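You operate a simulated robot arm through the tools that you are given. There is no shell and no other tool. Be economical: measure what you need, move in short steps, check, and stop when the job is done.

You run a simulated robot arm. Do the job below in one go: nothing can be reset, and whatever is moved stays where it is left.

Task
Put the filter pad marked "fine" from the joints bench top on top of the teal roll there.

It is judged by the outcome, as a careful person would: the job done as asked, and still so three seconds after it is handed in. It fails if anything else is knocked over, pushed out of place, dropped, spilled or broken.

Robot
A 7-joint arm with a two-finger parallel gripper, fixed in place. Base frame: the origin is at the foot of the arm, x ahead of it, y to its left, z up; the work surface is at about z = 0. Units: m, degrees, N and s.
With the tool pointing down near the work surface it reaches from about 0.24 to 0.62 m from the base axis. Its first joint turns from -66.0 to 66.0 degrees. Payload 2.6 kg.
The TCP is the grasp point between the finger pads, 0.03 m short of the fingertips. In the tool frame z runs along the fingers and y along their closing line. Largest opening 0.094 m; finger width 0.028, thickness 0.01; the body of the gripper, 0.05 by 0.096 m, starts 0.055 m behind the TCP.
Orientation is told as [roll, pitch, yaw] about the base's x, y, z axes, in that order, counted from this pose: with the fingers straight down and closing along the base's y, the tool's x points along the base's -x, its y along +y and its z along -z.

Tools
- The arm moves only by the tool servo_tool. Its arguments are lists of equal length, an entry for each row: "fingers": the opening, from 0 (shut) to 1 (fully open); "dp": the shift along the base's x, y, z in m, a list of three; "spin": the turn about the base's z in degrees. In form: {"fingers": [fingers, ...], "dp": [[tx, ty, tz], ...], "spin": [spin, ...]}. A call has 1 to 12 rows; each row shifts and turns the commanded pose from where the row before left it. Each row takes 0.2 s and may step no farther than 0.05 m and 8.6 degrees from the row before; otherwise, or with a gripper value out of range, the whole call is refused. A pose out of reach is approached as far as the arm can. The call stops where the force on the tool passes 40 N (or 10 N more than at its start, if that is more) or the arm is blocked; 0.2 s more then pass. Each finger travels about 0.072 m/s and halts on what it meets, pressing with about 36 N; the grip force reading is that of the motor and also rises with nothing between the fingers. The clock runs only during rows and for 0.2 s after the last one: add rows that do not move to give the fingers time. The reply holds the time, the measured pose of the TCP, the force on the tool along the base axes, the opening and the grip force, in the units named above and with some noise, and new pictures: "pictures" is both (left out), scene, wrist or none.
- Cameras (640 x 400 px; columns grow to the right, rows downward): "scene" is fixed at [0.0197, 0.4199, 0.5776]; the picture's right is [-0.96, -0.28, 0.00], its down [-0.14, 0.46, -0.88] and it looks along [0.25, -0.84, -0.48] (base axes); focal length 334 px, centre (320, 200). "wrist" rides on the gripper at [-0.037, 0, -0.058] in the tool frame; the picture's right is [0.00, -1.00, 0.00], its down [0.97, 0.00, -0.24] and it looks along [0.24, 0.00, 0.97] (tool axes); focal length 218 px, centre (320, 200).
- point_at(camera, pixels): for up to 12 pixels [column, row] of the newest picture of that camera ("zoom" is the newest enlarged one), the place [x, y, z] in the base frame of the surface seen there, good to about 0.003 m, but the place of the scene camera against the robot may be out by one fixed shift of up to 0.025 m in any direction. The clock stands still meanwhile.
- close_up(camera, box): a new picture of the part [left, top, right, bottom] of that camera's present view, enlarged. The clock stands still meanwhile.
- finish_job(): hands the job in; it is judged then, once.

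Work in short steps. Measure before you move; look again where a grasp or a placing could have gone wrong, and mend it. You have 60 turns and 120 pictures in all, those below and enlarged ones among them. Open the gripper and draw the arm clear of the work before you hand the job in, unless the task says otherwise; then end with one line.

The tools are called after ">>>" as a command line: name --argument value ..., lists and objects as JSON in quotes. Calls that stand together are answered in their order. servo_tool: Moves the arm, as the interface text tells. Its arguments: {"type":"object","properties":{"fingers":{"type":"array","items":{"type":"number"}},"dp":{"type":"array","items":{"type":"array","items":{"type":"number"}}},"spin":{"type":"array","items":{"type":"number"}},"pictures":{"type":"string","enum":["both","scene","wrist","none"]}},"required":["fingers","dp","spin"]} The other tools are called the same way: point_at (camera, pixels) gives the place of the surface under pixels of a picture; close_up (camera, box) takes an enlarged picture of a part of a camera's view; finish_job () hands the job in.

At the start:

```text
t: 0.0
tcp_pos: [0.349, -0.1788, 0.238]
tool_rot: [0.0, -0.1, -0.1]
force: [0.6, -0.4, -0.4]
opening: 0.094
grasp_force: 0.1
```

scene: 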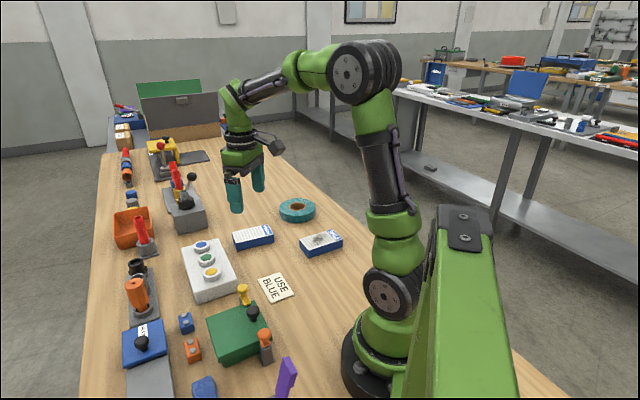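
wrist: 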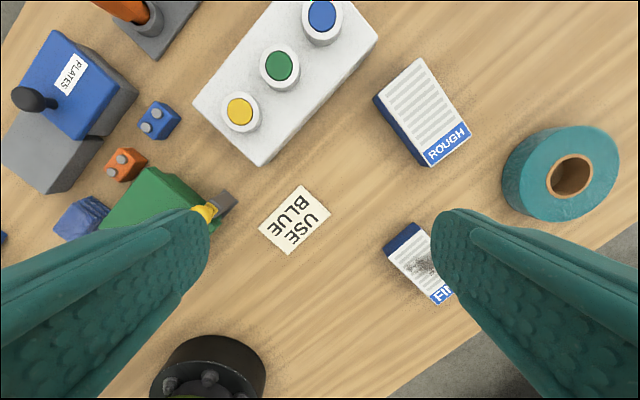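

The wrist picture shows "FINE" near (425,262), "ROUGH" at (425,112) and the teal roll at (562,172). I'll enlarge these and measure them.

>>> close_up --camera "wrist" --box '[350, 40, 640, 320]'

>>> close_up --camera "scene" --box '[220, 180, 360, 270]'

>>> point_at --camera "wrist" --pixels '[[411, 226], [388, 252], [432, 300], [405, 250], [425, 285], [570, 127], [507, 190], [617, 165], [540, 150], [572, 178], [470, 260], [560, 212]]'

>>> point_at --camera "scene" --pixels '[[299, 239], [330, 230], [343, 241], [311, 253], [321, 240], [281, 206], [314, 208], [298, 218], [297, 200], [297, 207], [320, 252]]'

```text
1.43 times, centred on (495, 180) of wrist
```

zoom: 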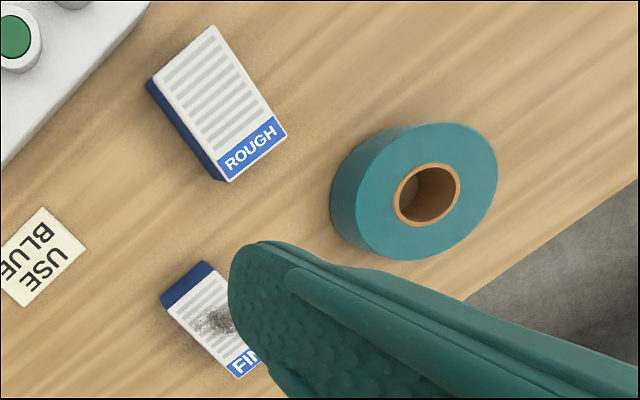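

```text
4.44 times, centred on (290, 225) of scene
```

zoom: 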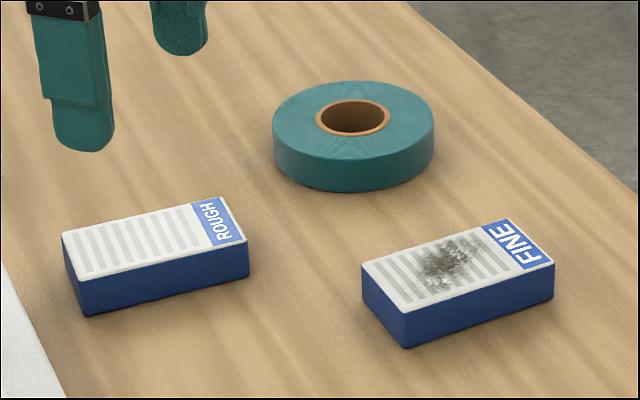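

```text
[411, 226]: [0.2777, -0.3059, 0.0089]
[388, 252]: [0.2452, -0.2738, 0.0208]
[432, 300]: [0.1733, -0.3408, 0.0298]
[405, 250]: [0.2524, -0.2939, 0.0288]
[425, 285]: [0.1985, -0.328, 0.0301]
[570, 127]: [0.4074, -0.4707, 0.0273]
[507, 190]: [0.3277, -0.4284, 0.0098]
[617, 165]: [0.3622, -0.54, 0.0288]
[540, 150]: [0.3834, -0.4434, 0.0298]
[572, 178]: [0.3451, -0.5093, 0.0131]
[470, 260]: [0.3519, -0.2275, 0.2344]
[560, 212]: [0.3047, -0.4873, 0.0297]
```

```text
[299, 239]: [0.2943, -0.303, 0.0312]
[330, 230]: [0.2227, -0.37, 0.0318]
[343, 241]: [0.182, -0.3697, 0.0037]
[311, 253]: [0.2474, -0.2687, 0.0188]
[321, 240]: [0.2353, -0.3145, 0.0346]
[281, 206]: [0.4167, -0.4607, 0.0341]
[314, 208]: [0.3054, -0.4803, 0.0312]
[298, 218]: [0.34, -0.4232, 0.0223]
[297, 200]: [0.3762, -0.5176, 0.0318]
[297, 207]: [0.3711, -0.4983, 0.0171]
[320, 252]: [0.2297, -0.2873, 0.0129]
```

"FINE" is the smudged pad at about (0.23, -0.315), with its top at z≈0.03. The roll is near (0.355, -0.485). A finger hides part of the pad, so I'll move over it at this height to see it clearly.

>>> servo_tool --fingers '[1, 1, 1, 1, 1]' --dp '[[-0.025, -0.034, 0], [-0.03, -0.034, 0], [-0.03, -0.034, 0], [-0.025, -0.034, 0], [0, 0, 0]]' --spin '[0, 0, 0, 0, 0]' --pictures "both"

```text
t: 1.2
tcp_pos: [0.2367, -0.3166, 0.2376]
tool_rot: [0.1, 0.0, 0.0]
force: [-0.6, -0.3, -0.1]
opening: 0.0937
grasp_force: 0.2
```

scene: 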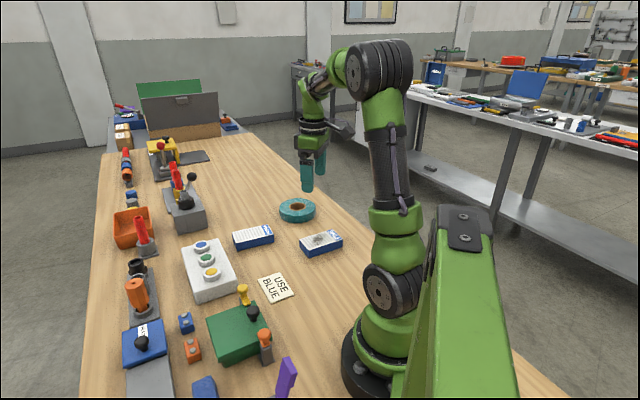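
wrist: 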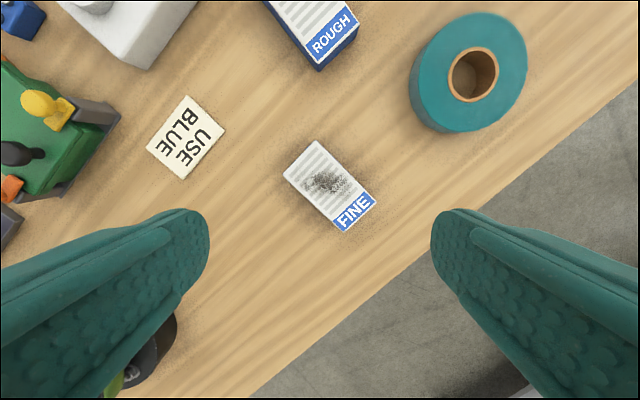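

Now the whole pad is visible, with top corners near (284,175), (319,140), (376,203) and (341,231). The roll spans (410..527, 13..133). I'll measure both.

>>> point_at --camera "wrist" --pixels '[[286, 175], [319, 142], [373, 203], [342, 229], [330, 187], [413, 75], [525, 50], [487, 15], [450, 130], [474, 47], [474, 101], [510, 100]]'

>>> close_up --camera "wrist" --box '[250, 110, 410, 260]'

```text
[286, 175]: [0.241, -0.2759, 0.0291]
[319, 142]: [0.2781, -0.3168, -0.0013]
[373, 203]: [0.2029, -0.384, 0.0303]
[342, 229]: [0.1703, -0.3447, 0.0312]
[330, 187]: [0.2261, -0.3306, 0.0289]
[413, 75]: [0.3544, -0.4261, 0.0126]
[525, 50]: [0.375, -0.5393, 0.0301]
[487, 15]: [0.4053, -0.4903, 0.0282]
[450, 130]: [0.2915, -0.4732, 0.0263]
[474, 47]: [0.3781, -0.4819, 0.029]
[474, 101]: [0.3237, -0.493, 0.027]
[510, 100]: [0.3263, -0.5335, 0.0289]
```

```text
2.67 times, centred on (330, 185) of wrist
```

zoom: 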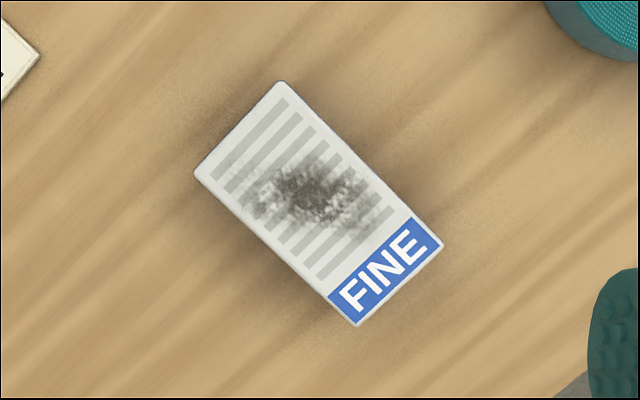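

The pad's centre is about (0.2255, -0.330) and its top is at z 0.03. It is roughly 0.10 × 0.05 m with the long axis at 45°, so the fingers should close along (-1, 1), a spin of +45°. I'll turn, centre over it and come partway down.

>>> servo_tool --fingers '[1, 1, 1, 1, 1, 1, 1]' --dp '[[-0.006, -0.007, -0.02], [-0.005, -0.0064, -0.02], [0, 0, -0.02], [0, 0, -0.02], [0, 0, -0.02], [0, 0, -0.02], [0, 0, 0]]' --spin '[7.5, 7.5, 7.5, 7.5, 7.5, 7.5, 0]' --pictures "both"

```text
t: 2.8
tcp_pos: [0.2297, -0.3269, 0.1178]
tool_rot: [0.1, 0.0, 45.1]
force: [-0.4, -0.8, -0.7]
opening: 0.0937
grasp_force: 0.2
```

scene: 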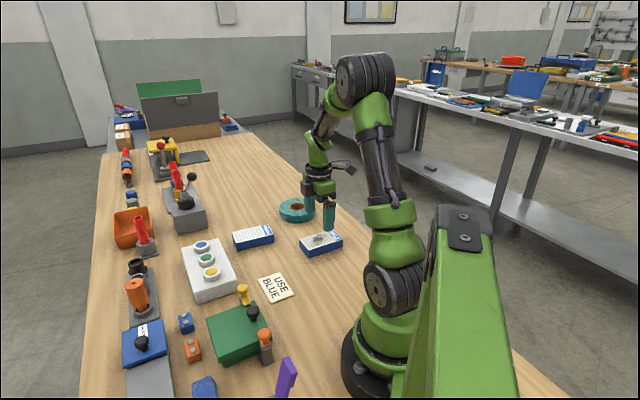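
wrist: 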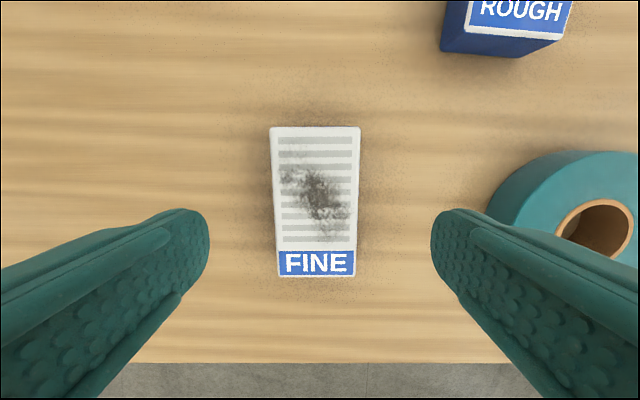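

The pad now sits squarely between the fingers, spanning columns 270–360. I'll check its edges and the roll from this nearer view.

>>> point_at --camera "wrist" --pixels '[[273, 130], [357, 130], [353, 273], [280, 273], [274, 200], [356, 200], [316, 200], [595, 205], [631, 230], [560, 232]]'

```text
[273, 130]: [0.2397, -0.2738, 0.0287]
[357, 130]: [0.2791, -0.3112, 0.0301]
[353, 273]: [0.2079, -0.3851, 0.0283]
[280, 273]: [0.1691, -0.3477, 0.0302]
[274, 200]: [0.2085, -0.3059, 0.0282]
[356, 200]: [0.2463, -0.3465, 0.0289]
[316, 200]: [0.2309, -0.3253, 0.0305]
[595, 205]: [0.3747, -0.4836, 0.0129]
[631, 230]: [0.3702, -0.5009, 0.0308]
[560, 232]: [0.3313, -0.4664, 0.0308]
```

The pad centre averages (0.224, -0.3295), a few mm from the TCP. I'll shift slightly and descend to TCP z≈0.040, which puts the tips about 1 cm above the table.

>>> servo_tool --fingers '[1, 1, 1, 1, 1]' --dp '[[-0.003, -0.001, -0.02], [-0.002, -0.001, -0.02], [0, 0, -0.02], [0, 0, -0.018], [0, 0, 0]]' --spin '[0, 0, 0, 0, 0]' --pictures "both"

```text
t: 4.0
tcp_pos: [0.2235, -0.3287, 0.0401]
tool_rot: [-0.1, 0.0, 45.0]
force: [0.0, 0.2, 0.2]
opening: 0.094
grasp_force: 0.0
```

scene: 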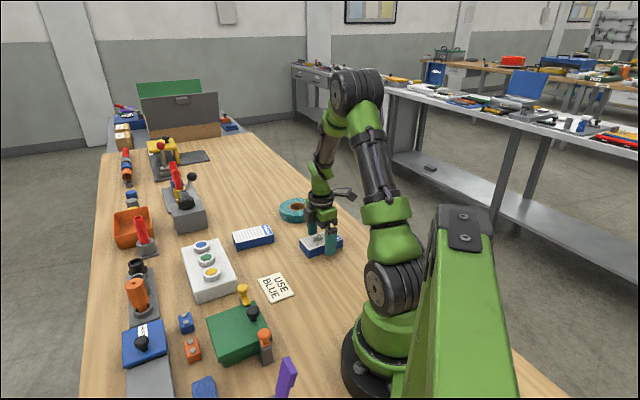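
wrist: 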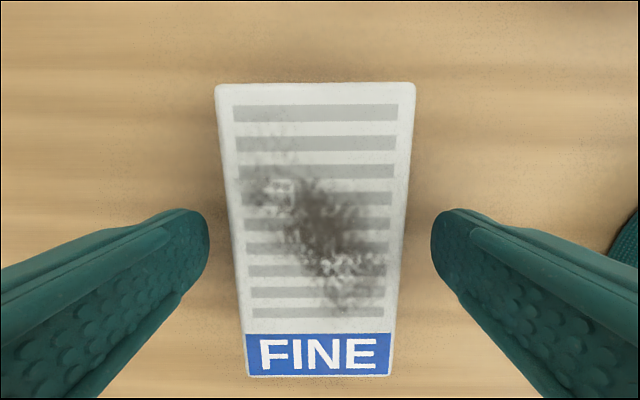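

The fingers straddle the pad evenly with no contact. I'll close them and give them time to grip.

>>> servo_tool --fingers '[0.6, 0.45, 0.45, 0.45, 0.45]' --dp '[[0, 0, 0], [0, 0, 0], [0, 0, 0], [0, 0, 0], [0, 0, 0]]' --spin '[0, 0, 0, 0, 0]' --pictures "wrist"

```text
t: 5.2
tcp_pos: [0.2236, -0.3287, 0.0405]
tool_rot: [0.1, 0.0, 45.0]
force: [-0.1, -0.8, -0.7]
opening: 0.0593
grasp_force: 36.1
```

wrist: 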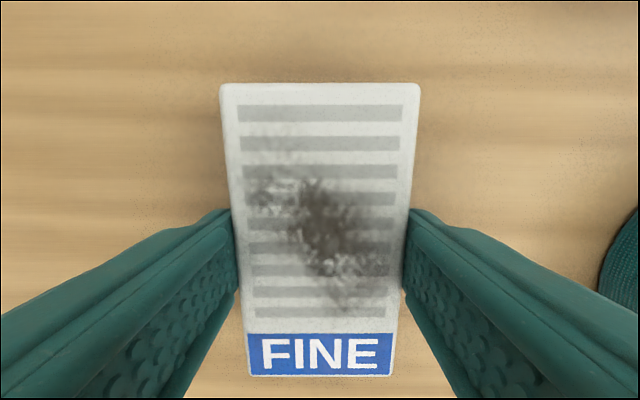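

The fingers have stopped on the pad at 0.059 m with 36 N. I'll lift it slowly and straight up, keeping the grip.

>>> servo_tool --fingers '[0.4, 0.4, 0.4, 0.4, 0.4, 0.4]' --dp '[[0, 0, 0.01], [0, 0, 0.02], [0, 0, 0.025], [0, 0, 0.025], [0, 0, 0.02], [0, 0, 0]]' --spin '[0, 0, 0, 0, 0, 0]' --pictures "both"

```text
t: 6.6
tcp_pos: [0.2237, -0.3297, 0.1413]
tool_rot: [0.0, 0.0, 45.0]
force: [0.1, 0.0, -0.8]
opening: 0.0588
grasp_force: 36.1
```

scene: 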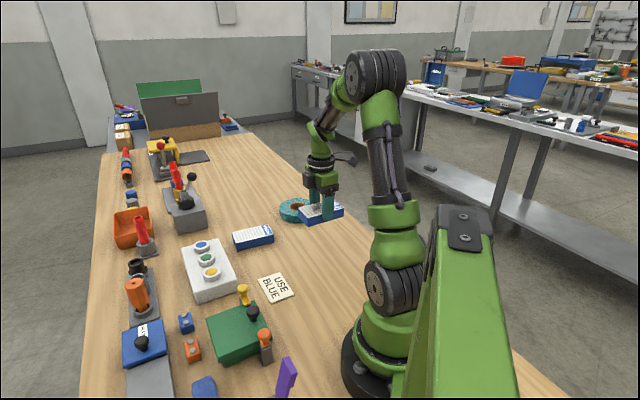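
wrist: 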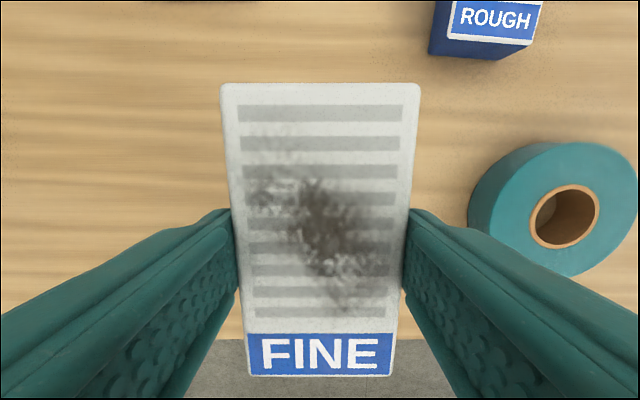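

The pad is held firmly. The roll is fully visible at (469..637, 142..277), so I'll re-measure its rim and hole before moving across.

>>> point_at --camera "wrist" --pixels '[[528, 220], [602, 207], [568, 184], [560, 251], [634, 195], [572, 274], [590, 145], [500, 235], [625, 230], [520, 165], [530, 262]]'

```text
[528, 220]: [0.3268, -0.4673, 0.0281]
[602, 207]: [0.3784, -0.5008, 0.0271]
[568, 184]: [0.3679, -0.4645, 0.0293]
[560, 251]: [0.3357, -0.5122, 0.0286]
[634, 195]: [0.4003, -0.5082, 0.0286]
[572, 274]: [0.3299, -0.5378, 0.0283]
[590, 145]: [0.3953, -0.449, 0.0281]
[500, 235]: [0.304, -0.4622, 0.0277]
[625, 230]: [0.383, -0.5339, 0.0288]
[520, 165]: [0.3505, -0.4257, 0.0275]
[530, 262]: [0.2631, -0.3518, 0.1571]
```

The hole centre is (0.352, -0.486) and the rim gives about the same. I'll carry the pad over at z≈0.14, a shift of (+0.128, -0.155).

>>> servo_tool --fingers '[0.4, 0.4, 0.4, 0.4, 0.4, 0.4, 0.4, 0.4, 0.4, 0.4]' --dp '[[0.016, -0.0194, 0], [0.016, -0.0194, 0], [0.016, -0.0194, 0], [0.016, -0.0194, 0], [0.016, -0.0194, 0], [0.016, -0.0194, 0], [0.016, -0.0194, 0], [0.016, -0.0194, 0], [0, 0, 0], [0, 0, 0]]' --spin '[0, 0, 0, 0, 0, 0, 0, 0, 0, 0]' --pictures "both"

```text
t: 8.8
tcp_pos: [0.3529, -0.4856, 0.1401]
tool_rot: [0.1, 0.0, 45.0]
force: [0.2, -0.3, -0.7]
opening: 0.0591
grasp_force: 36.1
```

scene: 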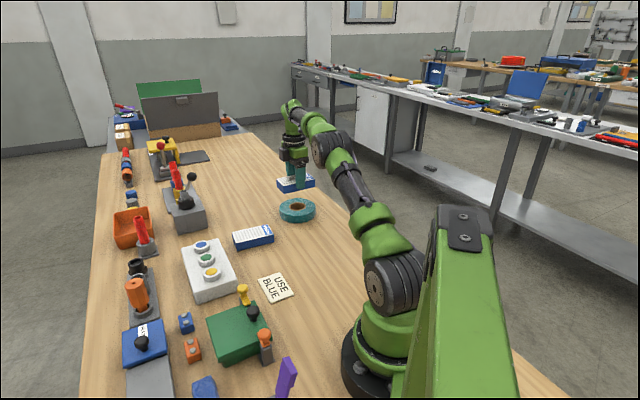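
wrist: 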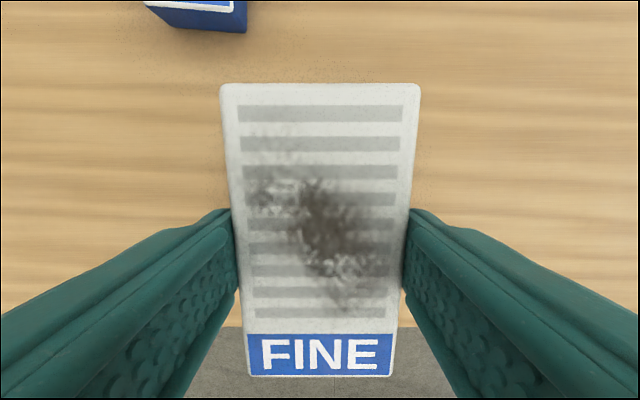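

The TCP is at (0.353, -0.486), over the roll, and the pad hasn't slipped. Release height should be about 0.0405 + 0.0285 ≈ 0.069, so I'll descend first to about 0.074.

>>> servo_tool --fingers '[0.4, 0.4, 0.4, 0.4, 0.4, 0.4]' --dp '[[0, 0, -0.02], [0, 0, -0.02], [0, 0, -0.015], [0, 0, -0.008], [0, 0, -0.003], [0, 0, 0]]' --spin '[0, 0, 0, 0, 0, 0]' --pictures "scene"

>>> close_up --camera "scene" --box '[250, 160, 350, 230]'

```text
t: 10.2
tcp_pos: [0.3519, -0.4849, 0.0731]
tool_rot: [0.0, 0.0, 45.0]
force: [0.6, 0.7, -1.2]
opening: 0.0589
grasp_force: 36.4
```

scene: 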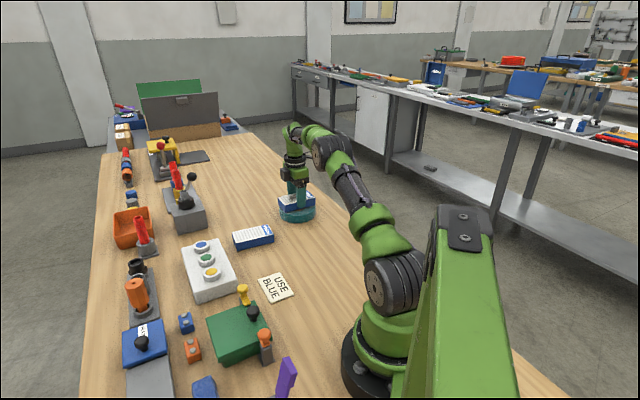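

```text
5.71 times, centred on (300, 195) of scene
```

zoom: 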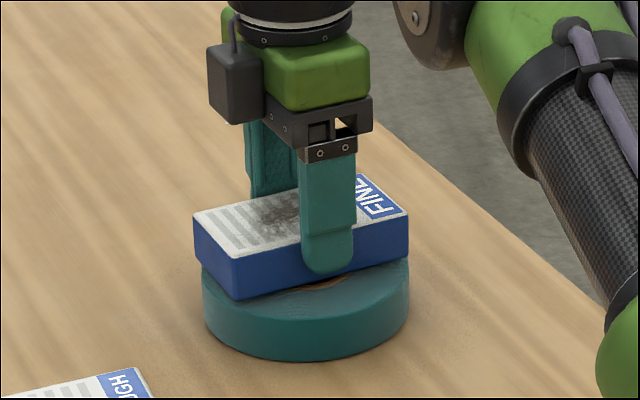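

The pad is centred over the roll with only a few mm of gap left. I'll ease down in 1 mm steps and watch the force.

>>> servo_tool --fingers '[0.4, 0.4, 0.4, 0.4, 0.4]' --dp '[[0, 0, -0.001], [0, 0, -0.001], [0, 0, -0.001], [0, 0, -0.001], [0, 0, 0]]' --spin '[0, 0, 0, 0, 0]' --pictures "none"

>>> close_up --camera "scene" --box '[250, 160, 350, 230]'

```text
t: 11.4
tcp_pos: [0.3506, -0.4839, 0.0702]
tool_rot: [0.0, 0.0, 45.0]
force: [-0.9, 0.3, -1.7]
opening: 0.0592
grasp_force: 36.0
```

```text
5.71 times, centred on (300, 195) of scene
```

zoom: 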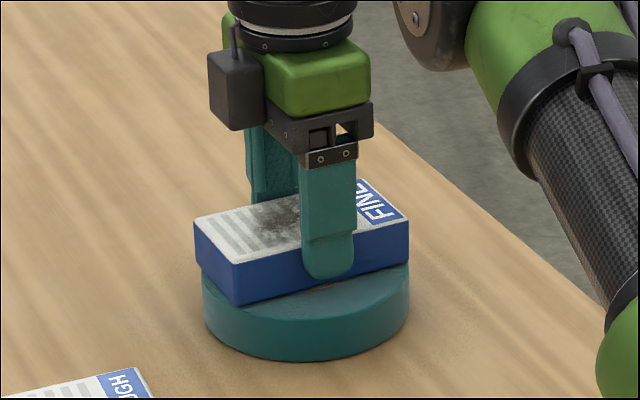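

There's still no contact force, though the pad looks nearly down. I'll take two more 1 mm steps.

>>> servo_tool --fingers '[0.4, 0.4, 0.4]' --dp '[[0, 0, -0.001], [0, 0, -0.001], [0, 0, 0]]' --spin '[0, 0, 0]' --pictures "none"

```text
t: 12.2
tcp_pos: [0.351, -0.4843, 0.0689]
tool_rot: [-0.1, 0.0, 45.0]
force: [-2.1, 1.2, 12.4]
opening: 0.0591
grasp_force: 35.7
```

The force is now 12 N upward, so the pad is resting on the roll. I'll open the fingers slowly and evenly without moving the arm.

>>> servo_tool --fingers '[0.64, 0.68, 0.75, 0.85, 0.9, 0.9]' --dp '[[0, 0, 0], [0, 0, 0], [0, 0, 0], [0, 0, 0], [0, 0, 0], [0, 0, 0]]' --spin '[0, 0, 0, 0, 0, 0]' --pictures "both"

```text
t: 13.6
tcp_pos: [0.3513, -0.4857, 0.0682]
tool_rot: [0.1, 0.0, 45.0]
force: [0.6, -0.2, -0.1]
opening: 0.0847
grasp_force: 0.0
```

scene: 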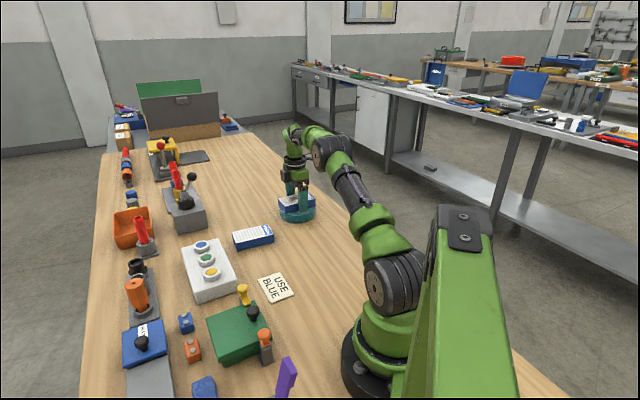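
wrist: 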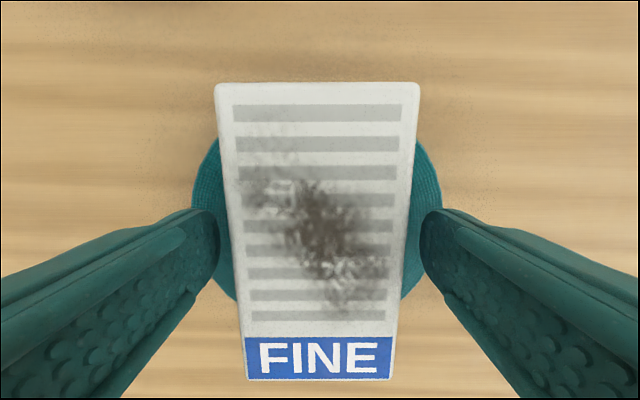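

The fingers are clear of the pad on both sides and it rests centred on the roll. I'll rise straight up, then draw back toward the base.

>>> servo_tool --fingers '[0.95, 1, 1, 1, 1, 1, 1, 1, 1, 1]' --dp '[[0, 0, 0.01], [0, 0, 0.025], [0, 0, 0.03], [0, 0, 0.035], [0, 0, 0.035], [0, 0, 0.035], [-0.01, 0.04, 0], [-0.01, 0.04, 0], [-0.01, 0.04, 0], [0, 0, 0]]' --spin '[0, 0, 0, 0, 0, 0, 0, 0, 0, 0]' --pictures "both"

>>> close_up --camera "scene" --box '[220, 170, 360, 260]'

```text
t: 15.8
tcp_pos: [0.3735, -0.4427, 0.2391]
tool_rot: [0.0, 0.0, 45.0]
force: [-0.5, 1.0, 0.0]
opening: 0.094
grasp_force: 0.1
out of reach, approached as far as the arm can: row 5, 6, 7, 8, 9
```

scene: 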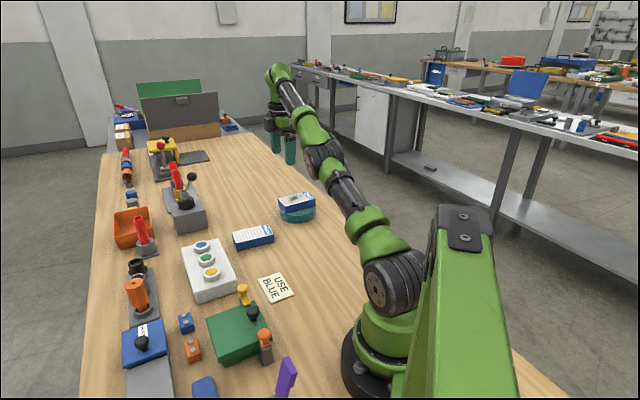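
wrist: 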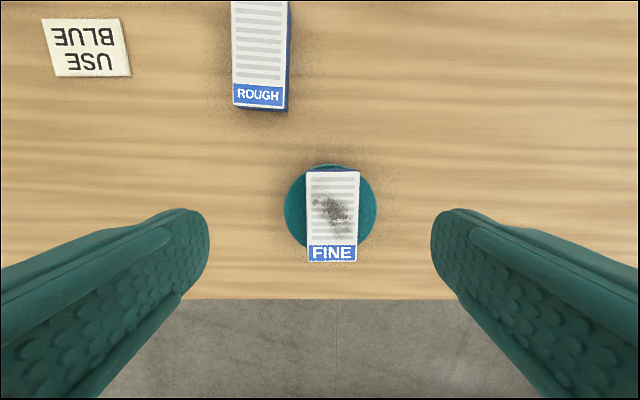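

```text
4.44 times, centred on (290, 215) of scene
```

zoom: 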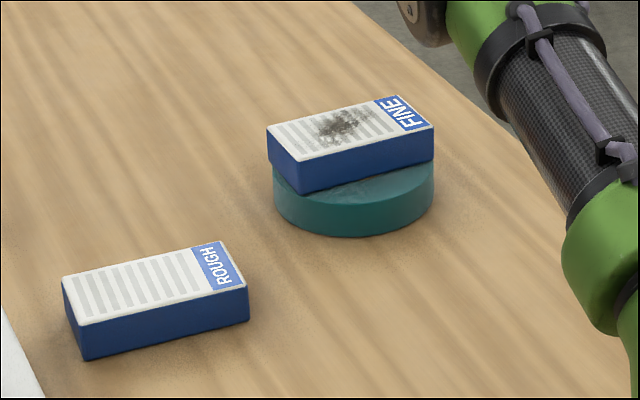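

The "fine" pad lies flat and centred on the roll, everything else is where it was, and the open gripper is well clear above. I'm handing it in.

>>> finish_job

```text
The job is handed in.
```

The "fine" filter pad is lying flat and centred on top of the teal roll, nothing else was moved, and the gripper is open and clear of the work.
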